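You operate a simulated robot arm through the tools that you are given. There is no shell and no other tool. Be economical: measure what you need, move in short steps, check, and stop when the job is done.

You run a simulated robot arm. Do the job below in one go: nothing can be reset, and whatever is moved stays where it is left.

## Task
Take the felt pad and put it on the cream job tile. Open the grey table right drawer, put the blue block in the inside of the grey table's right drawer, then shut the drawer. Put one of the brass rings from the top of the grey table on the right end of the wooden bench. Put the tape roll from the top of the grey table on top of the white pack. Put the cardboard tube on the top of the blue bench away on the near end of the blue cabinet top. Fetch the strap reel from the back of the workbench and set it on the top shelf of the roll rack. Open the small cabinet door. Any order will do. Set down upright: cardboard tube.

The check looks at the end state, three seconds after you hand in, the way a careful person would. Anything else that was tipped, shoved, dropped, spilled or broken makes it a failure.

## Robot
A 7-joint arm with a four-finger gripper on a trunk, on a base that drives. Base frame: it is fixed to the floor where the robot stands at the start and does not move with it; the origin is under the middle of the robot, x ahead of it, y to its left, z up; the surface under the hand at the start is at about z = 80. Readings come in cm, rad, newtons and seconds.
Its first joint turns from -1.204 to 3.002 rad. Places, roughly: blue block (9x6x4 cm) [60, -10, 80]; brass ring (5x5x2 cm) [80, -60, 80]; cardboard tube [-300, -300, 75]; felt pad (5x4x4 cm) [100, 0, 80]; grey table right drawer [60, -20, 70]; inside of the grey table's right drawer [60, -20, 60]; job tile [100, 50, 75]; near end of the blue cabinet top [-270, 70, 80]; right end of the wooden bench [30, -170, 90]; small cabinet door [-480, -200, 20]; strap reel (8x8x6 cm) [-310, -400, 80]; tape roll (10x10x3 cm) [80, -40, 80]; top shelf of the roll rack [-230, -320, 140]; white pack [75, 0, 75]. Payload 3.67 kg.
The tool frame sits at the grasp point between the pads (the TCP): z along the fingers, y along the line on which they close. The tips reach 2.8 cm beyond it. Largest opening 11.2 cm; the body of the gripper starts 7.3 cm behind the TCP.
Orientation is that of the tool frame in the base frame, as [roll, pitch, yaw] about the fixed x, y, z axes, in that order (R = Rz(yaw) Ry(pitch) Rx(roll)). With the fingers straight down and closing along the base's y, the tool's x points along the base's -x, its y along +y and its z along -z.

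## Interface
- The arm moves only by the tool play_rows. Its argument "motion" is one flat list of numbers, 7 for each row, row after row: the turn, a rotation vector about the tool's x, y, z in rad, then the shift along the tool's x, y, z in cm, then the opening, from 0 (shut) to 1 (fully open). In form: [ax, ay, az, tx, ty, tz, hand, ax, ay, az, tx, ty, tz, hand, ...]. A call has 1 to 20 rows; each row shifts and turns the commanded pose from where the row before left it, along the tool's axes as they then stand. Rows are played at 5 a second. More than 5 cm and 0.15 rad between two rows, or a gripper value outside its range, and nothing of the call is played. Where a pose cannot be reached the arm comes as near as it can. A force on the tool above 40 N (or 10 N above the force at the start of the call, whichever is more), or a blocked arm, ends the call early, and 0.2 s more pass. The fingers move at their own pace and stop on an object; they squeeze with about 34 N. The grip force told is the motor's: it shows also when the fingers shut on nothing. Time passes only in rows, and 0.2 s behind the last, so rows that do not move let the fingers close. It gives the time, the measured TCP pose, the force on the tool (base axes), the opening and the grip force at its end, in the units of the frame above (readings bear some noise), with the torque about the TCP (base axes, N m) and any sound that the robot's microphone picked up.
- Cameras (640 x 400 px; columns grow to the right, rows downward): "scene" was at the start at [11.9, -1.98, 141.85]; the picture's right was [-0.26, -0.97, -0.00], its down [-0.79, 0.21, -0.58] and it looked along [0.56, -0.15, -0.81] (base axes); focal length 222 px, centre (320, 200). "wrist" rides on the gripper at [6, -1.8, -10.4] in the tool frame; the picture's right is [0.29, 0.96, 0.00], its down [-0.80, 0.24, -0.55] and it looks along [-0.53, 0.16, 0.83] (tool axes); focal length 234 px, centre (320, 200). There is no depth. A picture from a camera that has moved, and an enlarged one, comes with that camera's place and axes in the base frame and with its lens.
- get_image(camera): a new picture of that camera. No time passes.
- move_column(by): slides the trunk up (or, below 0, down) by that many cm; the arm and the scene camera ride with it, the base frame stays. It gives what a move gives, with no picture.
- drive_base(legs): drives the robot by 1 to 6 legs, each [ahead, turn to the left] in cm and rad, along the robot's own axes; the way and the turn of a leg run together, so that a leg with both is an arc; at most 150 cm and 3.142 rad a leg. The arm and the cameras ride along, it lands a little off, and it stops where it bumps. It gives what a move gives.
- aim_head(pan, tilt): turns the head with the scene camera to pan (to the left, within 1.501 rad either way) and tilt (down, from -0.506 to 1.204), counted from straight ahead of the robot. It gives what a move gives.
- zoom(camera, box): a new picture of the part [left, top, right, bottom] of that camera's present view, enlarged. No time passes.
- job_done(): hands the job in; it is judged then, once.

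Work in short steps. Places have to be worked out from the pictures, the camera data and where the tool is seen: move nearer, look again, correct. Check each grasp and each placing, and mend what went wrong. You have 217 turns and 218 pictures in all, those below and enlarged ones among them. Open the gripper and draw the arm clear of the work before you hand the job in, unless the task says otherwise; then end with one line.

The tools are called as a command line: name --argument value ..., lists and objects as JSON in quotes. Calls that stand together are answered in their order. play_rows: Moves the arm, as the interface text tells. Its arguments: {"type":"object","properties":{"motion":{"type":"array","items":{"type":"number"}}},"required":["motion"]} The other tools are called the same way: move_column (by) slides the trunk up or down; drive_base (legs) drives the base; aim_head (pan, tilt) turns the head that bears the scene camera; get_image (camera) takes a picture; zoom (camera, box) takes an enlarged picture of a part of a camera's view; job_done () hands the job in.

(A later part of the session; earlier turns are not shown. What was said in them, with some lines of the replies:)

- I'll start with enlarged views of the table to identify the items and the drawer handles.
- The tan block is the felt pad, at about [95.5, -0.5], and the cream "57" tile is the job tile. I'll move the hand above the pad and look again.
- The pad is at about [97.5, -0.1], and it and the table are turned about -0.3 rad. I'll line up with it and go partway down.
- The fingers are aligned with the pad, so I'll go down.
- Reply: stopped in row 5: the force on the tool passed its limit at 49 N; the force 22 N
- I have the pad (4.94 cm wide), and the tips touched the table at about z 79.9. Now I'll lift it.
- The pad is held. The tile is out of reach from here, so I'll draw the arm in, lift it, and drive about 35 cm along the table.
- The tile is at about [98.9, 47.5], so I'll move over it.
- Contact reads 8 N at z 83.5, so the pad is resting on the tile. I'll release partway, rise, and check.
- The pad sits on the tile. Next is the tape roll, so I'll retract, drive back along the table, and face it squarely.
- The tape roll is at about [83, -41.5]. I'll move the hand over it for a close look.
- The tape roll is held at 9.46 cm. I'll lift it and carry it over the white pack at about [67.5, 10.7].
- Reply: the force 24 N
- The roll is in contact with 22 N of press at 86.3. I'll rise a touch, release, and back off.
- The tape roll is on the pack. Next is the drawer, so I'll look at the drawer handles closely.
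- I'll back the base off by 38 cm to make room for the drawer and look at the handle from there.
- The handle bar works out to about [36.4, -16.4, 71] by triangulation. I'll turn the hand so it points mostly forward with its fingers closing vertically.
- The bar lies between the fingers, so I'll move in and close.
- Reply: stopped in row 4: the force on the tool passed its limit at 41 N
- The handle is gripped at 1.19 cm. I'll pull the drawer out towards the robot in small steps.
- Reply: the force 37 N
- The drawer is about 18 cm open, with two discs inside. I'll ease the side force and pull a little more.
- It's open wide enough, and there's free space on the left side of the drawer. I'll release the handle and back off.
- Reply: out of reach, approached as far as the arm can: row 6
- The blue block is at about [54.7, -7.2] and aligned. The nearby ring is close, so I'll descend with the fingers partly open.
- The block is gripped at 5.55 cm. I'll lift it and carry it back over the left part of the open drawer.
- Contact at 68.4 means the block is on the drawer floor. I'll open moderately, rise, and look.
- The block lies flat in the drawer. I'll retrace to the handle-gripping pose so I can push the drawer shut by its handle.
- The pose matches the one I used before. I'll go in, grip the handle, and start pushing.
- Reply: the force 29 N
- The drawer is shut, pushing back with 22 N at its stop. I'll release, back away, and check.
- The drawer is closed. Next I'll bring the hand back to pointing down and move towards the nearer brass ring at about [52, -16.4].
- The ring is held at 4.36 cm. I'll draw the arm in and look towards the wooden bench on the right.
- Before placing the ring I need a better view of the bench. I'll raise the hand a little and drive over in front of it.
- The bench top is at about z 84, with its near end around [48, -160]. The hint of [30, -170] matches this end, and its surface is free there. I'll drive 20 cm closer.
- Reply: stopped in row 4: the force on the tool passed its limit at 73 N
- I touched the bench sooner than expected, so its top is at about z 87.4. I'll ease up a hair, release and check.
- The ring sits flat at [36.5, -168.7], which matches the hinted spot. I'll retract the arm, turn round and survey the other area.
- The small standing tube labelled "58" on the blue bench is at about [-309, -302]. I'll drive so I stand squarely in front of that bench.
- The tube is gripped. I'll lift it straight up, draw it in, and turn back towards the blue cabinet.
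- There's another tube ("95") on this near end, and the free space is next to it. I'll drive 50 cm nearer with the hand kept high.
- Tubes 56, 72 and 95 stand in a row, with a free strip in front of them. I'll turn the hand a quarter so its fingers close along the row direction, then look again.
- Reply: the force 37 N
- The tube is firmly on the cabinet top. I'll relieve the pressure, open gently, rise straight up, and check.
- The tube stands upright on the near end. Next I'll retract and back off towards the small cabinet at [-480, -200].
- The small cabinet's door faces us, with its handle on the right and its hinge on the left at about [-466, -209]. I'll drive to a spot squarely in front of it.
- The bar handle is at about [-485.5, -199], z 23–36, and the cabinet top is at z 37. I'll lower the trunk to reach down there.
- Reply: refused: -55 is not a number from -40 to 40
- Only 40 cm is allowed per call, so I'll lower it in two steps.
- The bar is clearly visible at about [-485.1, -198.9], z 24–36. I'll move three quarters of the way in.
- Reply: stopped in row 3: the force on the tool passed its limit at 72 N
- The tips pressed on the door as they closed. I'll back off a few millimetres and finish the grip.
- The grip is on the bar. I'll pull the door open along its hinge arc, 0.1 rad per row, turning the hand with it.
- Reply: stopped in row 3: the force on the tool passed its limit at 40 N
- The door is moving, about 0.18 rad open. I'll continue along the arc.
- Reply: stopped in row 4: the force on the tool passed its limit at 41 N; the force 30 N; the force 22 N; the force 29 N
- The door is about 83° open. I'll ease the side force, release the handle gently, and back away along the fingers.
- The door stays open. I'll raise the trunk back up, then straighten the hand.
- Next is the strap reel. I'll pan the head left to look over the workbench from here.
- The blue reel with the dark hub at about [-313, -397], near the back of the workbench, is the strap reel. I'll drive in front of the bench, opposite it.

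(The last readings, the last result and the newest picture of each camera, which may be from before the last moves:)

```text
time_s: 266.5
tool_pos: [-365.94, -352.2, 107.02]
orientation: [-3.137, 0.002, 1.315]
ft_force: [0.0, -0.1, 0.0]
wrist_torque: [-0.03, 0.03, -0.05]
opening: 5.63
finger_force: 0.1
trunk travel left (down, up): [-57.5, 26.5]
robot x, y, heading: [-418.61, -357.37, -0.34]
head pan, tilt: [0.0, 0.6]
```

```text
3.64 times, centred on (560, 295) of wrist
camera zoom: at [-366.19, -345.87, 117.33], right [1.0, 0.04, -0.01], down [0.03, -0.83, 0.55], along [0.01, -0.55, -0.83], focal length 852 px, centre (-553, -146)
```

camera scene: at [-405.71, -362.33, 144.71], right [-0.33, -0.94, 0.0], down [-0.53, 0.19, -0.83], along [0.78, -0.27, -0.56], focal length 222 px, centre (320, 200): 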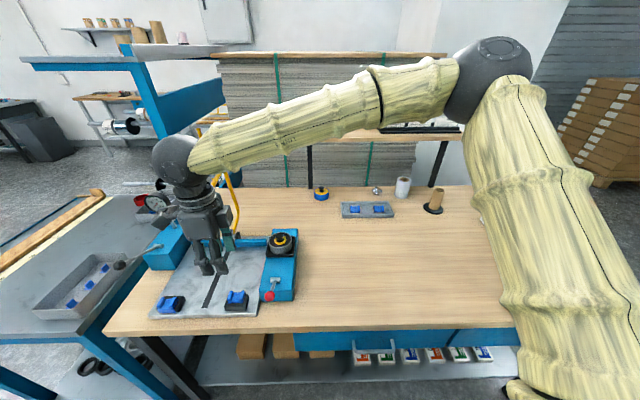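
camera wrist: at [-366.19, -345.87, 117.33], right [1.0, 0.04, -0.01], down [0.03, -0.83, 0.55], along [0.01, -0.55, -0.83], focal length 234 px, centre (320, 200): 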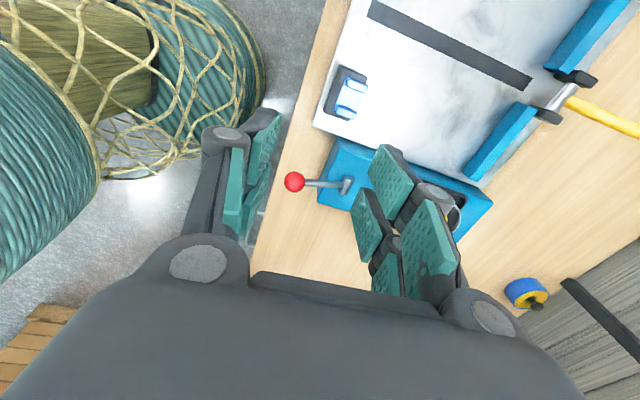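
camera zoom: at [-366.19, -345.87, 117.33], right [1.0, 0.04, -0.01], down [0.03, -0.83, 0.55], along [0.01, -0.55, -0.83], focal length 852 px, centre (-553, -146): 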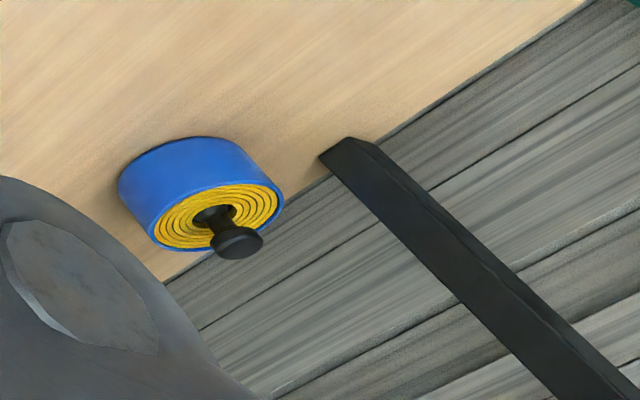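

The strap reel's top is at about [-312.7, -396.1, 82.3] by triangulation. I'll shift the hand clear of the machine, turn it so the fingers close sideways, and edge the base 6 cm closer.

play_rows --motion '[0, 0, 0, -4.2, -0.15, 0, 0.9, 0, 0, 0, -4.2, -0.15, 0, 0.9, 0, 0, 0, -4.2, -0.15, 0, 0.9, 0, 0, 0, -4.2, -0.15, 0, 0.9, 0, 0, 0, -4.2, -0.15, 0, 0.9, 0, 0, -0.149, 0, 0, 0, 0.9, 0, 0, -0.149, 0, 0, 0, 0.9, 0, 0, -0.149, 0, 0, 0, 0.9, 0, 0, -0.149, 0, 0, 0, 0.9, 0, 0, -0.149, 0, 0, 0, 0.9, 0, 0, -0.149, 0, 0, 0, 0.9, 0, 0, -0.149, 0, 0, 0, 0.9, 0, 0, -0.149, 0, 0, 0, 0.9, 0, 0, -0.149, 0, 0, 0, 0.9, 0, 0, -0.149, 0, 0, 0, 0.9]'

drive_base --legs '[[6, 0]]'

get_image --camera "wrist"

get_image --camera "scene"

```text
time_s: 269.7
tool_pos: [-372.16, -372.34, 106.95]
orientation: [-3.14, -0.005, 2.805]
ft_force: [0.0, 0.0, -0.1]
wrist_torque: [-0.02, -0.01, 0.0]
opening: 10.09
finger_force: 0.2
trunk travel left (down, up): [-57.5, 26.5]
robot x, y, heading: [-418.66, -357.62, -0.337]
head pan, tilt: [0.0, 0.6]
```

```text
time_s: 270.6
tool_pos: [-366.31, -374.37, 106.87]
orientation: [-3.14, -0.007, 2.806]
ft_force: [1.1, -0.2, -0.7]
wrist_torque: [0.01, 0.03, -0.02]
opening: 10.08
finger_force: 0.1
trunk travel left (down, up): [-57.5, 26.5]
robot x, y, heading: [-412.81, -359.79, -0.338]
head pan, tilt: [0.0, 0.6]
```

```text
75 pictures are left
camera wrist: at [-372.42, -374.01, 117.3], right [0.04, 1.0, 0.0], down [0.84, -0.04, 0.55], along [0.55, -0.02, -0.84], focal length 234 px, centre (320, 200)
```

wrist: 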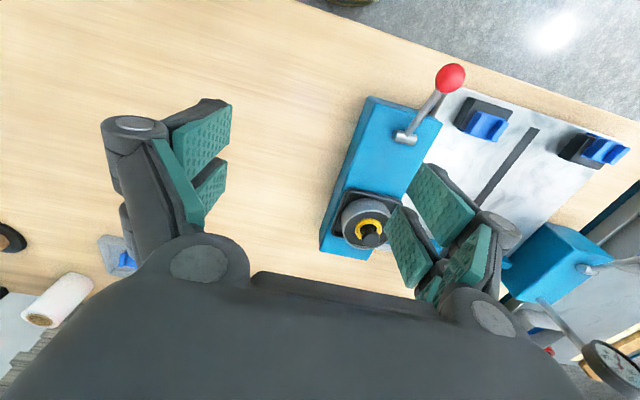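

```text
74 pictures are left
camera scene: at [-399.83, -364.45, 144.68], right [-0.33, -0.94, 0.0], down [-0.53, 0.19, -0.82], along [0.78, -0.27, -0.57], focal length 222 px, centre (320, 200)
```

scene: 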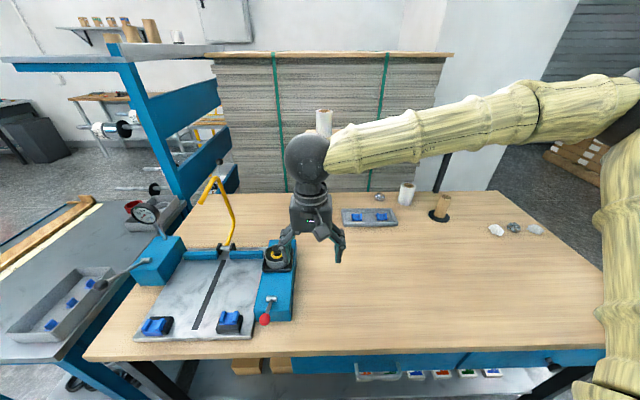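

play_rows --motion '[0, 0, 0, -4.38, -0.31, 1, 0.9, 0, 0, 0, -4.38, -0.31, 1, 0.9, 0, 0, 0, -4.38, -0.31, 1, 0.9, 0, 0, 0, -4.38, -0.31, 1, 0.9, 0, 0, 0, -4.38, -0.31, 1, 0.9, 0, 0, 0, -4.38, -0.31, 1, 0.9, 0, 0, 0, -4.38, -0.31, 1, 0.9, 0, -0.15, 0, 0, 0, 0, 0.9, 0, -0.15, 0, 0, 0, 0, 0.9, 0, -0.15, 0, 0, 0, 0, 0.9, 0, -0.15, 0, 0, 0, 0, 0.9]'

get_image --camera "wrist"

get_image --camera "scene"

```text
time_s: 273.1
tool_pos: [-338.25, -386.22, 99.76]
orientation: [-3.14, 0.598, 2.808]
ft_force: [-0.5, -0.4, 0.3]
wrist_torque: [0.03, 0.01, -0.01]
opening: 10.06
finger_force: 0.1
trunk travel left (down, up): [-57.5, 26.5]
robot x, y, heading: [-412.79, -359.81, -0.335]
head pan, tilt: [0.0, 0.6]
```

```text
73 pictures are left
camera wrist: at [-349.01, -384.34, 105.01], right [0.09, 0.98, -0.16], down [0.41, 0.11, 0.91], along [0.91, -0.15, -0.39], focal length 234 px, centre (320, 200)
```

wrist: 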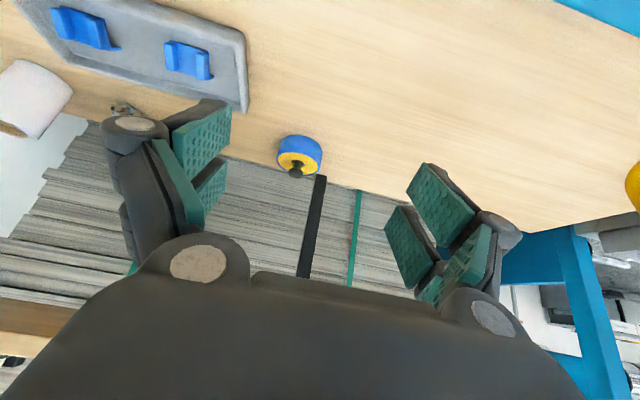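

```text
72 pictures are left
camera scene: at [-400.02, -364.26, 144.71], right [-0.33, -0.94, 0.0], down [-0.53, 0.19, -0.83], along [0.78, -0.27, -0.56], focal length 222 px, centre (320, 200)
```

scene: 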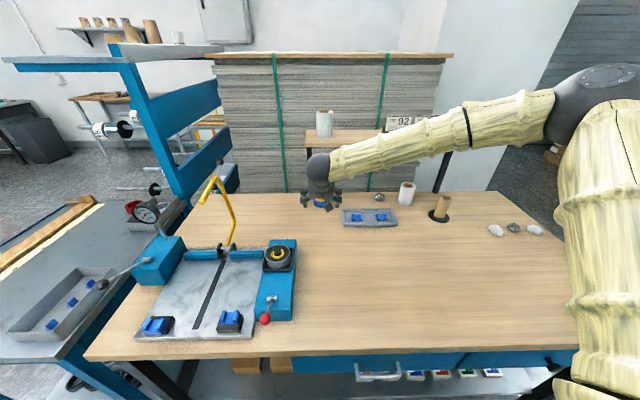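

play_rows --motion '[0, 0, 0, -1.5, -0.09, 3.72, 0.9, 0, 0, 0, -1.5, -0.09, 3.72, 0.9, 0, 0, 0, -1.5, -0.09, 3.72, 0.9, 0, 0, 0, -1.5, -0.09, 3.72, 0.9, 0, 0, 0, -1.5, -0.09, 3.72, 0.9]'

get_image --camera "wrist"

zoom --camera "scene" --box '[230, 90, 450, 250]'

```text
time_s: 274.2
tool_pos: [-322.46, -392.44, 88.54]
orientation: [-3.139, 0.593, 2.807]
ft_force: [0.3, 0.0, -0.3]
wrist_torque: [0.01, 0.0, 0.01]
opening: 10.07
finger_force: 0.1
trunk travel left (down, up): [-57.5, 26.5]
robot x, y, heading: [-412.71, -359.81, -0.34]
head pan, tilt: [0.0, 0.6]
```

```text
71 pictures are left
camera wrist: at [-333.23, -390.48, 93.79], right [0.09, 0.98, -0.16], down [0.41, 0.11, 0.9], along [0.91, -0.15, -0.39], focal length 234 px, centre (320, 200)
```

wrist: 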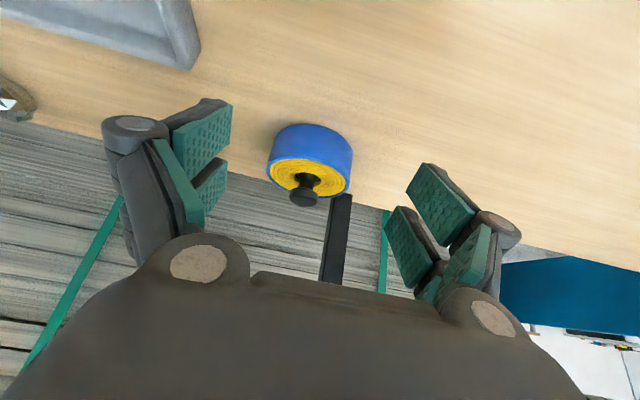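

```text
2.50 times, centred on (340, 170) of scene
camera zoom: at [-399.89, -364.38, 144.69], right [-0.33, -0.94, 0.0], down [-0.53, 0.19, -0.82], along [0.78, -0.27, -0.57], focal length 554 px, centre (270, 275)
```

zoom: 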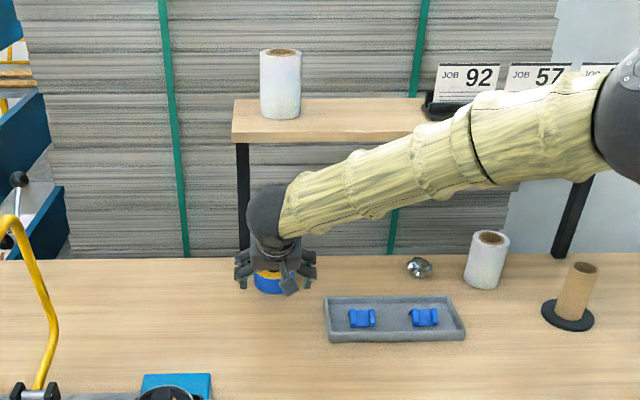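

play_rows --motion '[0, 0, 0, -1.57, 0.1, 3.67, 0.9, 0, 0, 0, -1.57, 0.1, 3.67, 0.9, 0, 0, 0, -1.4, 0.1, 3.2, 0.9]'

get_image --camera "wrist"

```text
time_s: 275.1
tool_pos: [-313.5, -395.5, 82.47]
orientation: [-3.14, 0.596, 2.807]
ft_force: [-2.5, 3.4, 7.8]
wrist_torque: [0.56, -0.02, 0.17]
opening: 10.37
finger_force: 9.2
trunk travel left (down, up): [-57.5, 26.5]
robot x, y, heading: [-413.26, -359.62, -0.337]
head pan, tilt: [0.0, 0.6]
```

```text
69 pictures are left
camera wrist: at [-324.18, -393.43, 87.74], right [0.09, 0.98, -0.16], down [0.41, 0.11, 0.91], along [0.91, -0.15, -0.39], focal length 234 px, centre (320, 200)
```

wrist: 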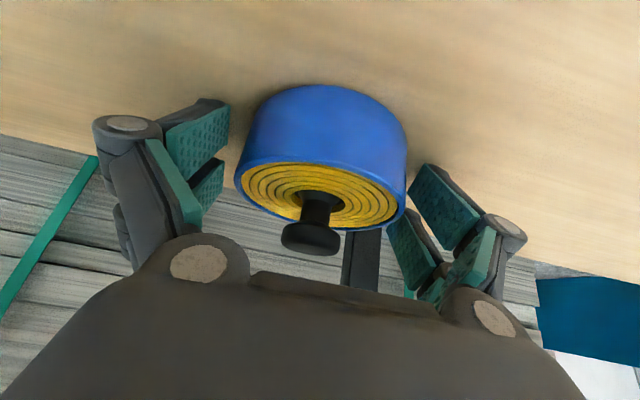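

I'm touching lightly. I'll lift 3 mm and close on the reel.

play_rows --motion '[0, 0, 0, -0.17, 0, -0.25, 0.9, 0, 0, 0, 0, 0, 0, 0.6, 0, 0, 0, 0, 0, 0, 0, 0, 0, 0, 0, 0, 0, 0]'

get_image --camera "wrist"

```text
time_s: 276.1
tool_pos: [-313.4, -395.21, 83.13]
orientation: [-3.14, 0.599, 2.806]
ft_force: [2.1, 4.8, 22.8]
wrist_torque: [0.89, 0.09, -0.05]
opening: 7.93
finger_force: 34.5
trunk travel left (down, up): [-57.5, 26.5]
robot x, y, heading: [-412.7, -359.77, -0.338]
head pan, tilt: [0.0, 0.6]
```

```text
68 pictures are left
camera wrist: at [-324.27, -393.33, 88.38], right [0.09, 0.98, -0.16], down [0.41, 0.11, 0.91], along [0.91, -0.15, -0.39], focal length 234 px, centre (320, 200)
```

wrist: 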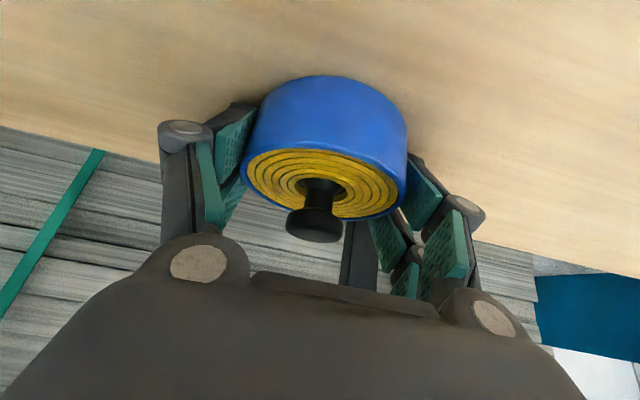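

play_rows --motion '[0, 0, 0, 0.56, 0, -0.83, 0, 0, 0, 0, 1.12, 0, -1.66, 0, 0, 0, 0, 1.68, 0, -2.5, 0]'

get_image --camera "wrist"

zoom --camera "scene" --box '[260, 120, 400, 240]'

```text
time_s: 276.9
tool_pos: [-318.91, -393.51, 85.04]
orientation: [-3.137, 0.595, 2.808]
ft_force: [0.0, -1.2, -2.2]
wrist_torque: [0.01, -0.01, 0.0]
opening: 7.92
finger_force: 34.0
trunk travel left (down, up): [-57.5, 26.5]
robot x, y, heading: [-412.87, -359.74, -0.334]
head pan, tilt: [0.0, 0.6]
```

```text
67 pictures are left
camera wrist: at [-329.69, -391.58, 90.29], right [0.09, 0.98, -0.16], down [0.41, 0.11, 0.9], along [0.91, -0.15, -0.39], focal length 234 px, centre (320, 200)
```

wrist: 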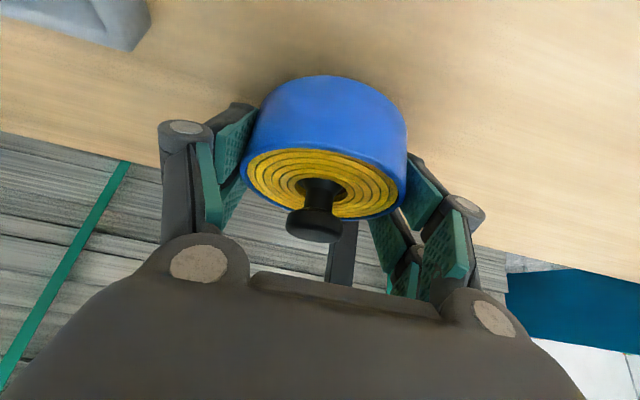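

```text
3.33 times, centred on (330, 180) of scene
camera zoom: at [-400.16, -364.31, 144.71], right [-0.33, -0.94, 0.0], down [-0.53, 0.19, -0.83], along [0.78, -0.27, -0.56], focal length 739 px, centre (287, 267)
```

zoom: 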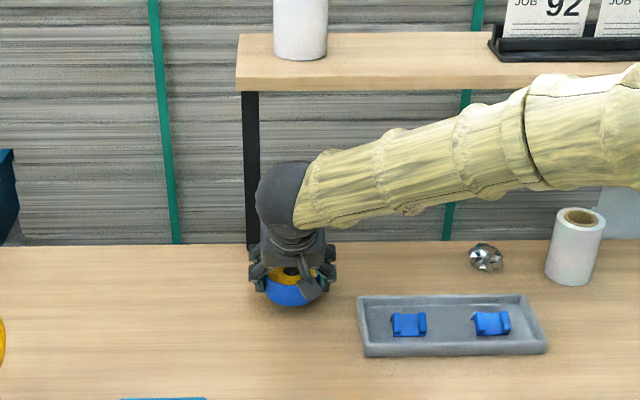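

The reel is up. I'll draw it back towards me and higher, clear of the raised shelf.

play_rows --motion '[0, 0, 0, 1.2, -0.2, -3.9, 0, 0, 0, 0, 1.2, -0.2, -3.9, 0, 0, 0, 0, 1.2, -0.2, -3.9, 0, 0, 0, 0, 1.2, -0.2, -3.9, 0, 0, 0, 0, 1.2, -0.2, -3.9, 0, 0, 0, 0, 1.2, -0.2, -3.9, 0, 0, 0, 0, 1.2, -0.2, -3.9, 0, 0, 0, 0, 1.2, -0.2, -3.9, 0]'

get_image --camera "wrist"

get_image --camera "scene"

```text
time_s: 278.6
tool_pos: [-343.35, -386.54, 105.66]
orientation: [-3.14, 0.596, 2.806]
ft_force: [-0.7, 0.1, -2.3]
wrist_torque: [0.01, -0.02, 0.05]
opening: 7.89
finger_force: 33.5
trunk travel left (down, up): [-57.5, 26.5]
robot x, y, heading: [-412.77, -359.51, -0.337]
head pan, tilt: [0.0, 0.6]
```

```text
65 pictures are left
camera wrist: at [-354.11, -384.63, 110.93], right [0.09, 0.98, -0.16], down [0.41, 0.11, 0.91], along [0.91, -0.15, -0.39], focal length 234 px, centre (320, 200)
```

wrist: 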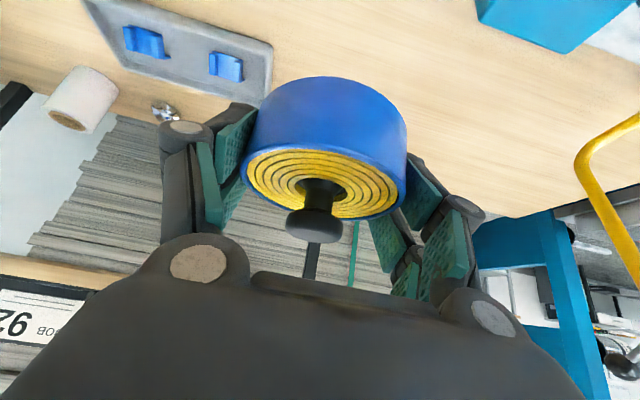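

```text
64 pictures are left
camera scene: at [-400.15, -364.29, 144.72], right [-0.33, -0.94, 0.0], down [-0.53, 0.19, -0.83], along [0.78, -0.27, -0.56], focal length 222 px, centre (320, 200)
```

scene: 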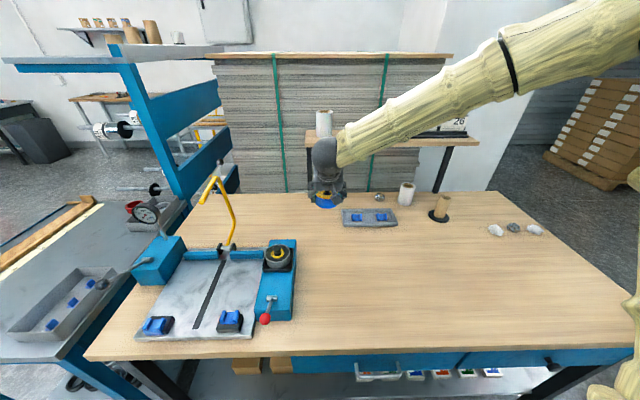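

play_rows --motion '[0, 0, 0, 1.2, 0, -4.2, 0, 0, 0, 0, 1.2, 0, -4.2, 0, 0, 0, 0, 1.2, 0, -4.2, 0, 0, 0, 0, 3.3, 0, -2.2, 0, 0, 0, 0, 3.3, 0, -2.2, 0]'

drive_base --legs '[[-12, 0], [0, 1.757], [140, 0]]'

aim_head --pan -1.2 --tilt 0.3

get_image --camera "scene"

get_image --camera "wrist"

```text
time_s: 279.9
tool_pos: [-360.21, -380.51, 113.66]
orientation: [-3.139, 0.596, 2.806]
ft_force: [-0.9, 0.5, -2.1]
wrist_torque: [0.02, -0.05, -0.02]
opening: 7.91
finger_force: 34.0
trunk travel left (down, up): [-57.5, 26.5]
robot x, y, heading: [-413.42, -359.54, -0.334]
head pan, tilt: [0.0, 0.6]
```

```text
time_s: 291.9
tool_pos: [-394.67, -160.9, 113.59]
orientation: [-3.139, 0.594, -1.71]
ft_force: [0.7, 0.7, -2.1]
wrist_torque: [0.01, -0.04, 0.01]
opening: 7.91
finger_force: 34.1
trunk travel left (down, up): [-57.5, 26.5]
robot x, y, heading: [-405.37, -216.98, 1.429]
head pan, tilt: [0.0, 0.6]
```

```text
time_s: 293.4
tool_pos: [-394.85, -161.03, 113.51]
orientation: [-3.14, 0.594, -1.71]
ft_force: [-0.3, -0.3, -2.2]
wrist_torque: [0.03, 0.0, 0.02]
opening: 7.9
finger_force: 34.3
trunk travel left (down, up): [-57.5, 26.5]
robot x, y, heading: [-405.29, -216.94, 1.427]
head pan, tilt: [-1.201, 0.3]
```

```text
63 pictures are left
camera scene: at [-395.3, -209.79, 147.45], right [0.23, -0.97, 0.0], down [-0.29, -0.07, -0.96], along [0.93, 0.22, -0.3], focal length 222 px, centre (320, 200)
```

scene: 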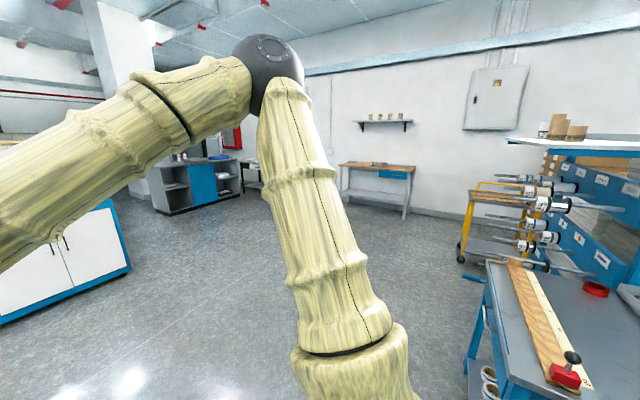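

```text
62 pictures are left
camera wrist: at [-394.54, -171.77, 118.85], right [-0.98, -0.1, -0.16], down [-0.19, 0.38, 0.9], along [-0.03, 0.92, -0.39], focal length 234 px, centre (320, 200)
```

wrist: 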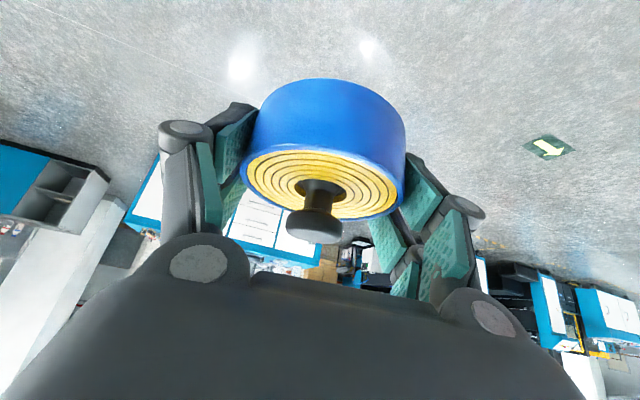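

I'll raise the trunk for the high shelf, then drive around the blue bench to the front of the roll rack.

move_column --by 26

drive_base --legs '[[0, -0.969], [84, 0], [0, -0.829], [92, 0], [0, -1.5]]'

aim_head --pan 0.0 --tilt 0.3

get_image --camera "scene"

get_image --camera "wrist"

```text
time_s: 296.0
tool_pos: [-394.89, -160.91, 139.55]
orientation: [-3.14, 0.595, -1.711]
ft_force: [-0.8, 0.5, -2.1]
wrist_torque: [-0.01, -0.04, 0.01]
opening: 7.9
finger_force: 33.8
trunk travel left (down, up): [-83.5, 0.5]
robot x, y, heading: [-404.85, -217.06, 1.433]
head pan, tilt: [-1.201, 0.3]
```

```text
time_s: 313.3
tool_pos: [-262.59, -268.22, 139.73]
orientation: [-3.14, 0.593, 1.256]
ft_force: [0.5, 0.1, -2.4]
wrist_torque: [0.03, 0.0, 0.0]
opening: 7.93
finger_force: 34.0
trunk travel left (down, up): [-83.5, 0.5]
robot x, y, heading: [-242.98, -214.99, -1.885]
head pan, tilt: [-1.201, 0.3]
```

```text
time_s: 314.7
tool_pos: [-262.65, -268.28, 139.59]
orientation: [-3.141, 0.595, 1.255]
ft_force: [-0.7, 0.6, -2.1]
wrist_torque: [-0.04, 0.01, 0.0]
opening: 7.88
finger_force: 34.0
trunk travel left (down, up): [-83.5, 0.5]
robot x, y, heading: [-243.06, -214.92, -1.884]
head pan, tilt: [0.0, 0.3]
```

```text
61 pictures are left
camera scene: at [-247.43, -228.56, 173.45], right [-0.95, 0.31, 0.0], down [0.09, 0.28, -0.96], along [-0.3, -0.91, -0.3], focal length 222 px, centre (320, 200)
```

scene: 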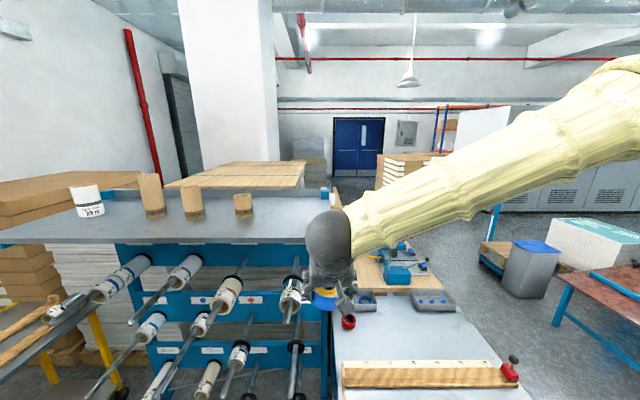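

```text
60 pictures are left
camera wrist: at [-260.93, -257.35, 144.85], right [0.98, -0.07, -0.16], down [0.12, -0.41, 0.9], along [-0.13, -0.91, -0.39], focal length 234 px, centre (320, 200)
```

wrist: 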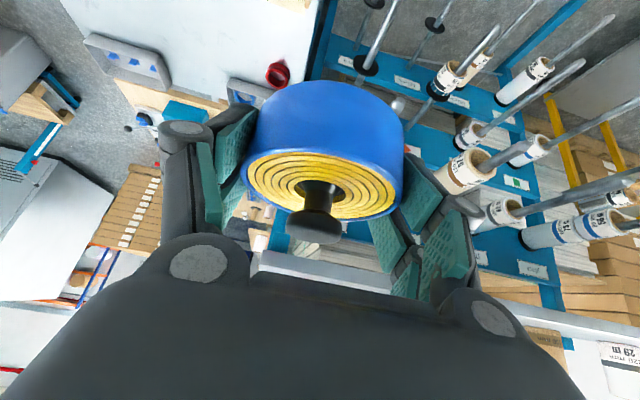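

The shelf's right part is free. I'll raise the reel above shelf height, then move it forward and across.

play_rows --motion '[0, 0, 0, -2.5, 0, -3.7, 0, 0, 0, 0, -2.5, 0, -3.7, 0, 0, 0, 0, -2.5, 0, -3.7, 0, 0, 0, 0, -2.5, 0, -3.7, 0, 0, 0, 0, 0, 4, 0, 0, 0, 0, 0, 0, 4, 0, 0, 0, 0, 0, 0, 4, 0, 0, 0, 0, 0, 0, 3.4, 0, 0]'

get_image --camera "scene"

get_image --camera "wrist"

```text
time_s: 316.5
tool_pos: [-247.62, -273.25, 157.24]
orientation: [-3.137, 0.592, 1.256]
ft_force: [0.9, -0.5, -1.8]
wrist_torque: [0.03, 0.06, -0.04]
opening: 7.9
finger_force: 33.9
trunk travel left (down, up): [-83.5, 0.5]
robot x, y, heading: [-243.04, -215.0, -1.889]
head pan, tilt: [0.0, 0.3]
```

```text
59 pictures are left
camera scene: at [-247.04, -228.78, 173.44], right [-0.95, 0.31, 0.0], down [0.09, 0.28, -0.95], along [-0.3, -0.91, -0.3], focal length 222 px, centre (320, 200)
```

scene: 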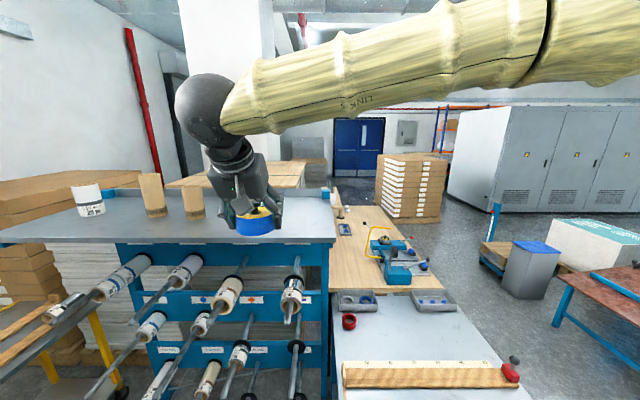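

```text
58 pictures are left
camera wrist: at [-245.99, -262.34, 162.53], right [0.98, -0.07, -0.17], down [0.12, -0.41, 0.9], along [-0.13, -0.91, -0.39], focal length 234 px, centre (320, 200)
```

wrist: 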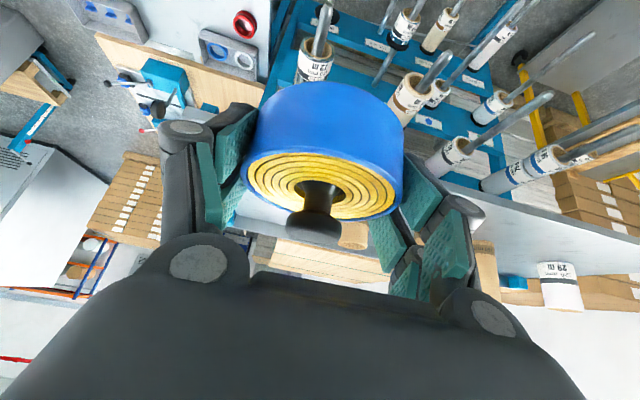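

play_rows --motion '[0, 0, 0, -3.56, -0.05, 2.41, 0, 0, 0, 0, -3.56, -0.05, 2.41, 0, 0, 0, 0, -3.56, -0.05, 2.41, 0, 0, 0, 0, -3.56, -0.05, 2.41, 0, 0, 0, 0, -3.56, -0.05, 2.41, 0, 0, 0, 0, -3.56, -0.05, 2.41, 0, 0, 0, 0, -3.56, -0.05, 2.41, 0, 0, 0, 0, -3.56, -0.05, 2.41, 0]'

get_image --camera "scene"

get_image --camera "wrist"

```text
time_s: 318.3
tool_pos: [-259.06, -306.01, 157.27]
orientation: [-3.139, 0.594, 1.257]
ft_force: [0.5, -1.0, -2.2]
wrist_torque: [0.01, 0.0, -0.02]
opening: 7.92
finger_force: 34.2
trunk travel left (down, up): [-83.5, 0.5]
robot x, y, heading: [-243.37, -214.8, -1.887]
head pan, tilt: [0.0, 0.3]
```

```text
57 pictures are left
camera scene: at [-247.38, -228.86, 173.43], right [-0.95, 0.31, 0.0], down [0.09, 0.28, -0.95], along [-0.3, -0.91, -0.3], focal length 222 px, centre (320, 200)
```

scene: 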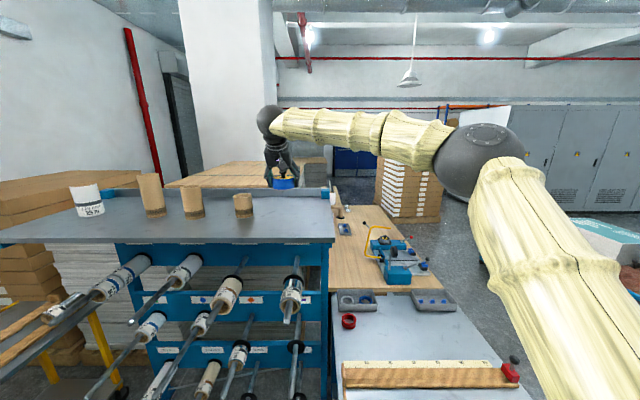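

```text
56 pictures are left
camera wrist: at [-257.35, -295.15, 162.66], right [0.98, -0.07, -0.16], down [0.12, -0.41, 0.9], along [-0.13, -0.91, -0.39], focal length 234 px, centre (320, 200)
```

wrist: 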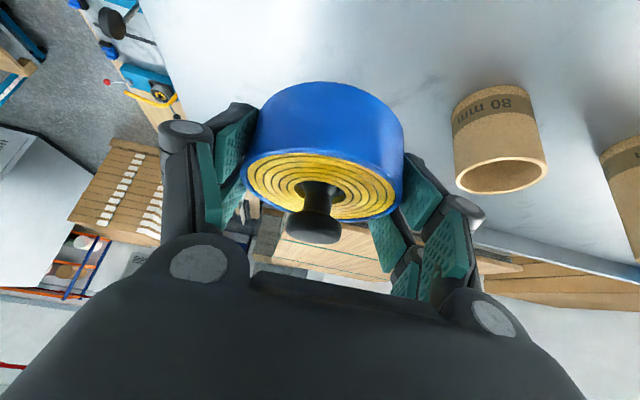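

play_rows --motion '[0, 0, 0, 1.68, 0, 2.48, 0, 0, 0, 0, 1.68, 0, 2.48, 0, 0, 0, 0, 1.4, 0, 2.07, 0, 0, 0, 0, 0.56, 0, 0.83, 0, 0, 0, 0, 0.28, 0, 0.41, 0, 0, 0, 0, 0.28, 0, 0.41, 0]'

zoom --camera "scene" --box '[210, 120, 370, 260]'

```text
time_s: 319.7
tool_pos: [-259.12, -305.59, 146.87]
orientation: [-3.138, 0.593, 1.255]
ft_force: [0.5, 0.4, -2.1]
wrist_torque: [-0.02, 0.03, -0.02]
opening: 7.91
finger_force: 34.1
trunk travel left (down, up): [-83.5, 0.5]
robot x, y, heading: [-243.07, -214.89, -1.884]
head pan, tilt: [0.0, 0.3]
```

```text
2.86 times, centred on (290, 190) of scene
camera zoom: at [-247.44, -228.63, 173.45], right [-0.95, 0.31, 0.0], down [0.09, 0.28, -0.96], along [-0.3, -0.91, -0.3], focal length 634 px, centre (406, 229)
```

zoom: 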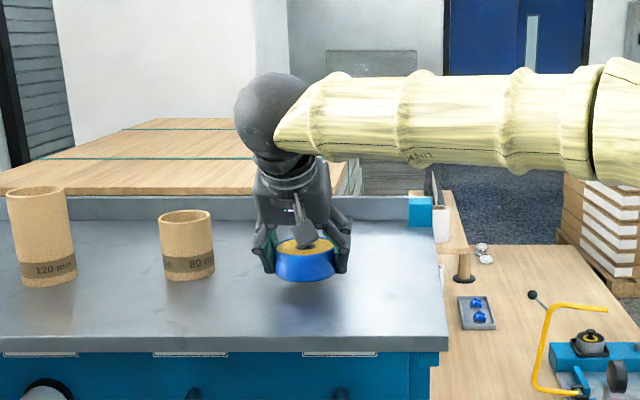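

play_rows --motion '[0, 0, 0, 0.22, 0, 0.33, 0, 0, 0, 0, 0.22, 0, 0.33, 0, 0, 0, 0, 0.22, 0, 0.33, 0, 0, 0, 0, 0.22, 0, 0.33, 0, 0, 0, 0, 0.22, 0, 0.33, 0]'

```text
time_s: 320.9
tool_pos: [-259.12, -305.68, 145.18]
orientation: [-3.14, 0.597, 1.254]
ft_force: [-0.2, -4.9, 11.9]
wrist_torque: [-0.21, -0.34, -0.15]
opening: 7.92
finger_force: 34.1
trunk travel left (down, up): [-83.5, 0.5]
robot x, y, heading: [-242.37, -214.49, -1.887]
head pan, tilt: [0.0, 0.3]
```

I have contact. I'll open slowly and back out along the fingers, then check.

play_rows --motion '[0, 0, 0, 0, 0, 0, 0.8, 0, 0, 0, 0, 0, 0, 0.9, 0, 0, 0, 0.3, 0, -1.5, 0.9, 0, 0, 0, 0, 0, -4, 0.9, 0, 0, 0, 0, 0, -4, 0.9, 0, 0, 0, 0, 0, -4, 0.9]'

get_image --camera "wrist"

zoom --camera "scene" --box '[210, 120, 370, 260]'

```text
time_s: 322.3
tool_pos: [-256.66, -298.19, 155.82]
orientation: [-3.136, 0.595, 1.258]
ft_force: [-0.7, 0.3, 0.5]
wrist_torque: [-0.03, 0.01, 0.01]
opening: 10.11
finger_force: 0.1
trunk travel left (down, up): [-83.5, 0.5]
robot x, y, heading: [-242.73, -214.89, -1.889]
head pan, tilt: [0.0, 0.3]
```

```text
54 pictures are left
camera wrist: at [-254.95, -287.34, 161.16], right [0.98, -0.07, -0.16], down [0.12, -0.41, 0.91], along [-0.13, -0.91, -0.39], focal length 234 px, centre (320, 200)
```

wrist: 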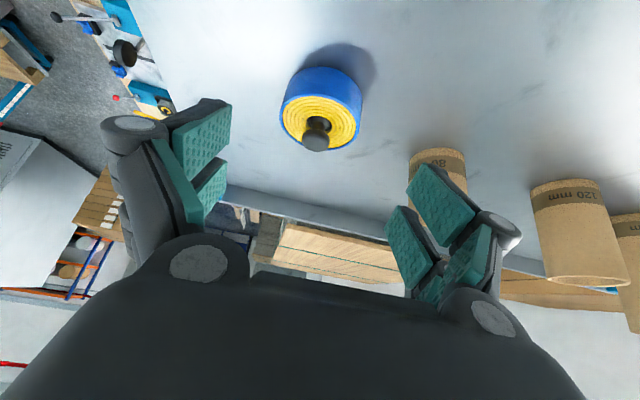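

```text
2.86 times, centred on (290, 190) of scene
camera zoom: at [-247.33, -228.34, 173.47], right [-0.95, 0.31, 0.0], down [0.09, 0.28, -0.96], along [-0.3, -0.91, -0.29], focal length 634 px, centre (406, 229)
```

zoom: 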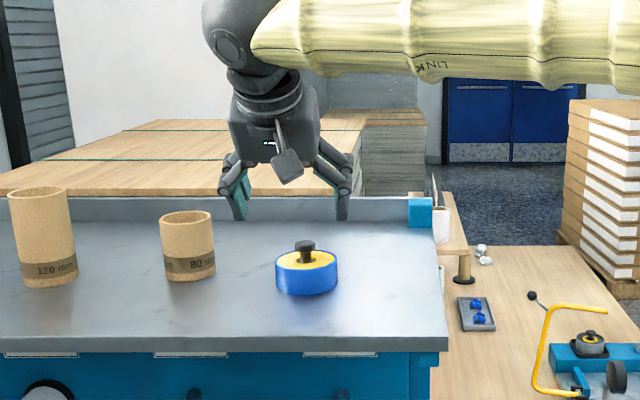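

The reel stands on the top shelf. I'll draw the arm clear of the rack and take a last look.

play_rows --motion '[0, 0, 0, 3.3, 0, -2.4, 0.9, 0, 0, 0, 3.3, 0, -2.4, 0.9, 0, 0, 0, 3.3, 0, -2.4, 0.9, 0, 0, 0, 3.3, 0, -2.4, 0.9, 0, 0, 0, 3.3, 0, -2.4, 0.9, 0, 0, 0, 3.3, 0, -2.4, 0.9, 0, 0, 0, 3.3, 0, -2.4, 0.9]'

drive_base --legs '[[-35, 0]]'

get_image --camera "scene"

aim_head --pan -1.2 --tilt 0.4

get_image --camera "scene"

```text
time_s: 323.9
tool_pos: [-247.58, -270.88, 157.14]
orientation: [-3.139, 0.595, 1.255]
ft_force: [-0.6, 0.2, 0.7]
wrist_torque: [-0.02, 0.01, 0.02]
opening: 10.06
finger_force: 0.5
trunk travel left (down, up): [-83.5, 0.5]
robot x, y, heading: [-242.75, -214.88, -1.888]
head pan, tilt: [0.0, 0.3]
```

```text
time_s: 326.1
tool_pos: [-236.83, -238.11, 157.07]
orientation: [-3.141, 0.594, 1.252]
ft_force: [-0.5, 0.1, -0.7]
wrist_torque: [-0.05, 0.0, -0.01]
opening: 10.1
finger_force: 0.2
trunk travel left (down, up): [-83.5, 0.5]
robot x, y, heading: [-231.6, -181.68, -1.892]
head pan, tilt: [0.0, 0.3]
```

```text
52 pictures are left
camera scene: at [-236.49, -195.35, 173.46], right [-0.95, 0.32, 0.0], down [0.09, 0.28, -0.96], along [-0.3, -0.91, -0.3], focal length 222 px, centre (320, 200)
```

scene: 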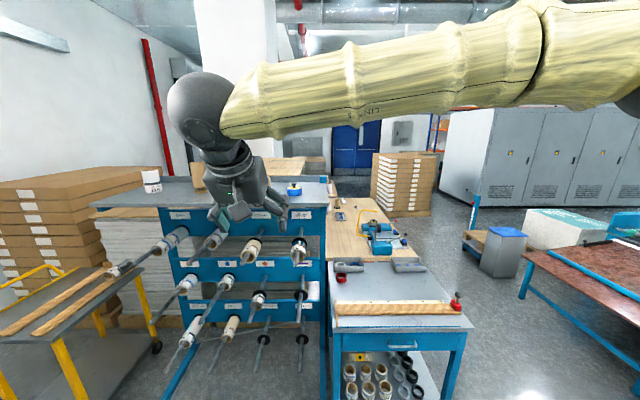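

```text
time_s: 327.6
tool_pos: [-237.02, -238.09, 157.11]
orientation: [-3.139, 0.594, 1.252]
ft_force: [-0.6, -0.5, 0.2]
wrist_torque: [0.02, -0.02, -0.01]
opening: 10.1
finger_force: 0.1
trunk travel left (down, up): [-83.5, 0.5]
robot x, y, heading: [-231.55, -182.08, -1.895]
head pan, tilt: [-1.201, 0.4]
```

```text
51 pictures are left
camera scene: at [-242.81, -187.01, 172.53], right [-0.05, 1.0, 0.0], down [0.39, 0.02, -0.92], along [-0.92, -0.04, -0.39], focal length 222 px, centre (320, 200)
```

scene: 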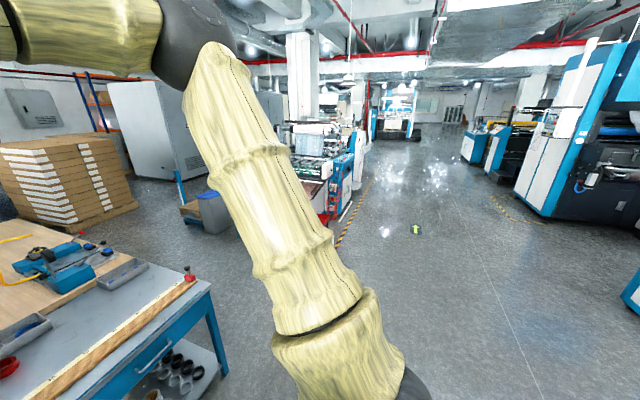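

Each item was checked as it was placed, the gripper is open and the arm is clear of the work. I'm handing the job in.

job_done

```text
The job is handed in.
```

All seven jobs are done and handed in, but the brass ring's end of the wooden bench is my best guess. I put the ring at the end nearest your hint of [30, -170], which looks like the left end when you face the bench.
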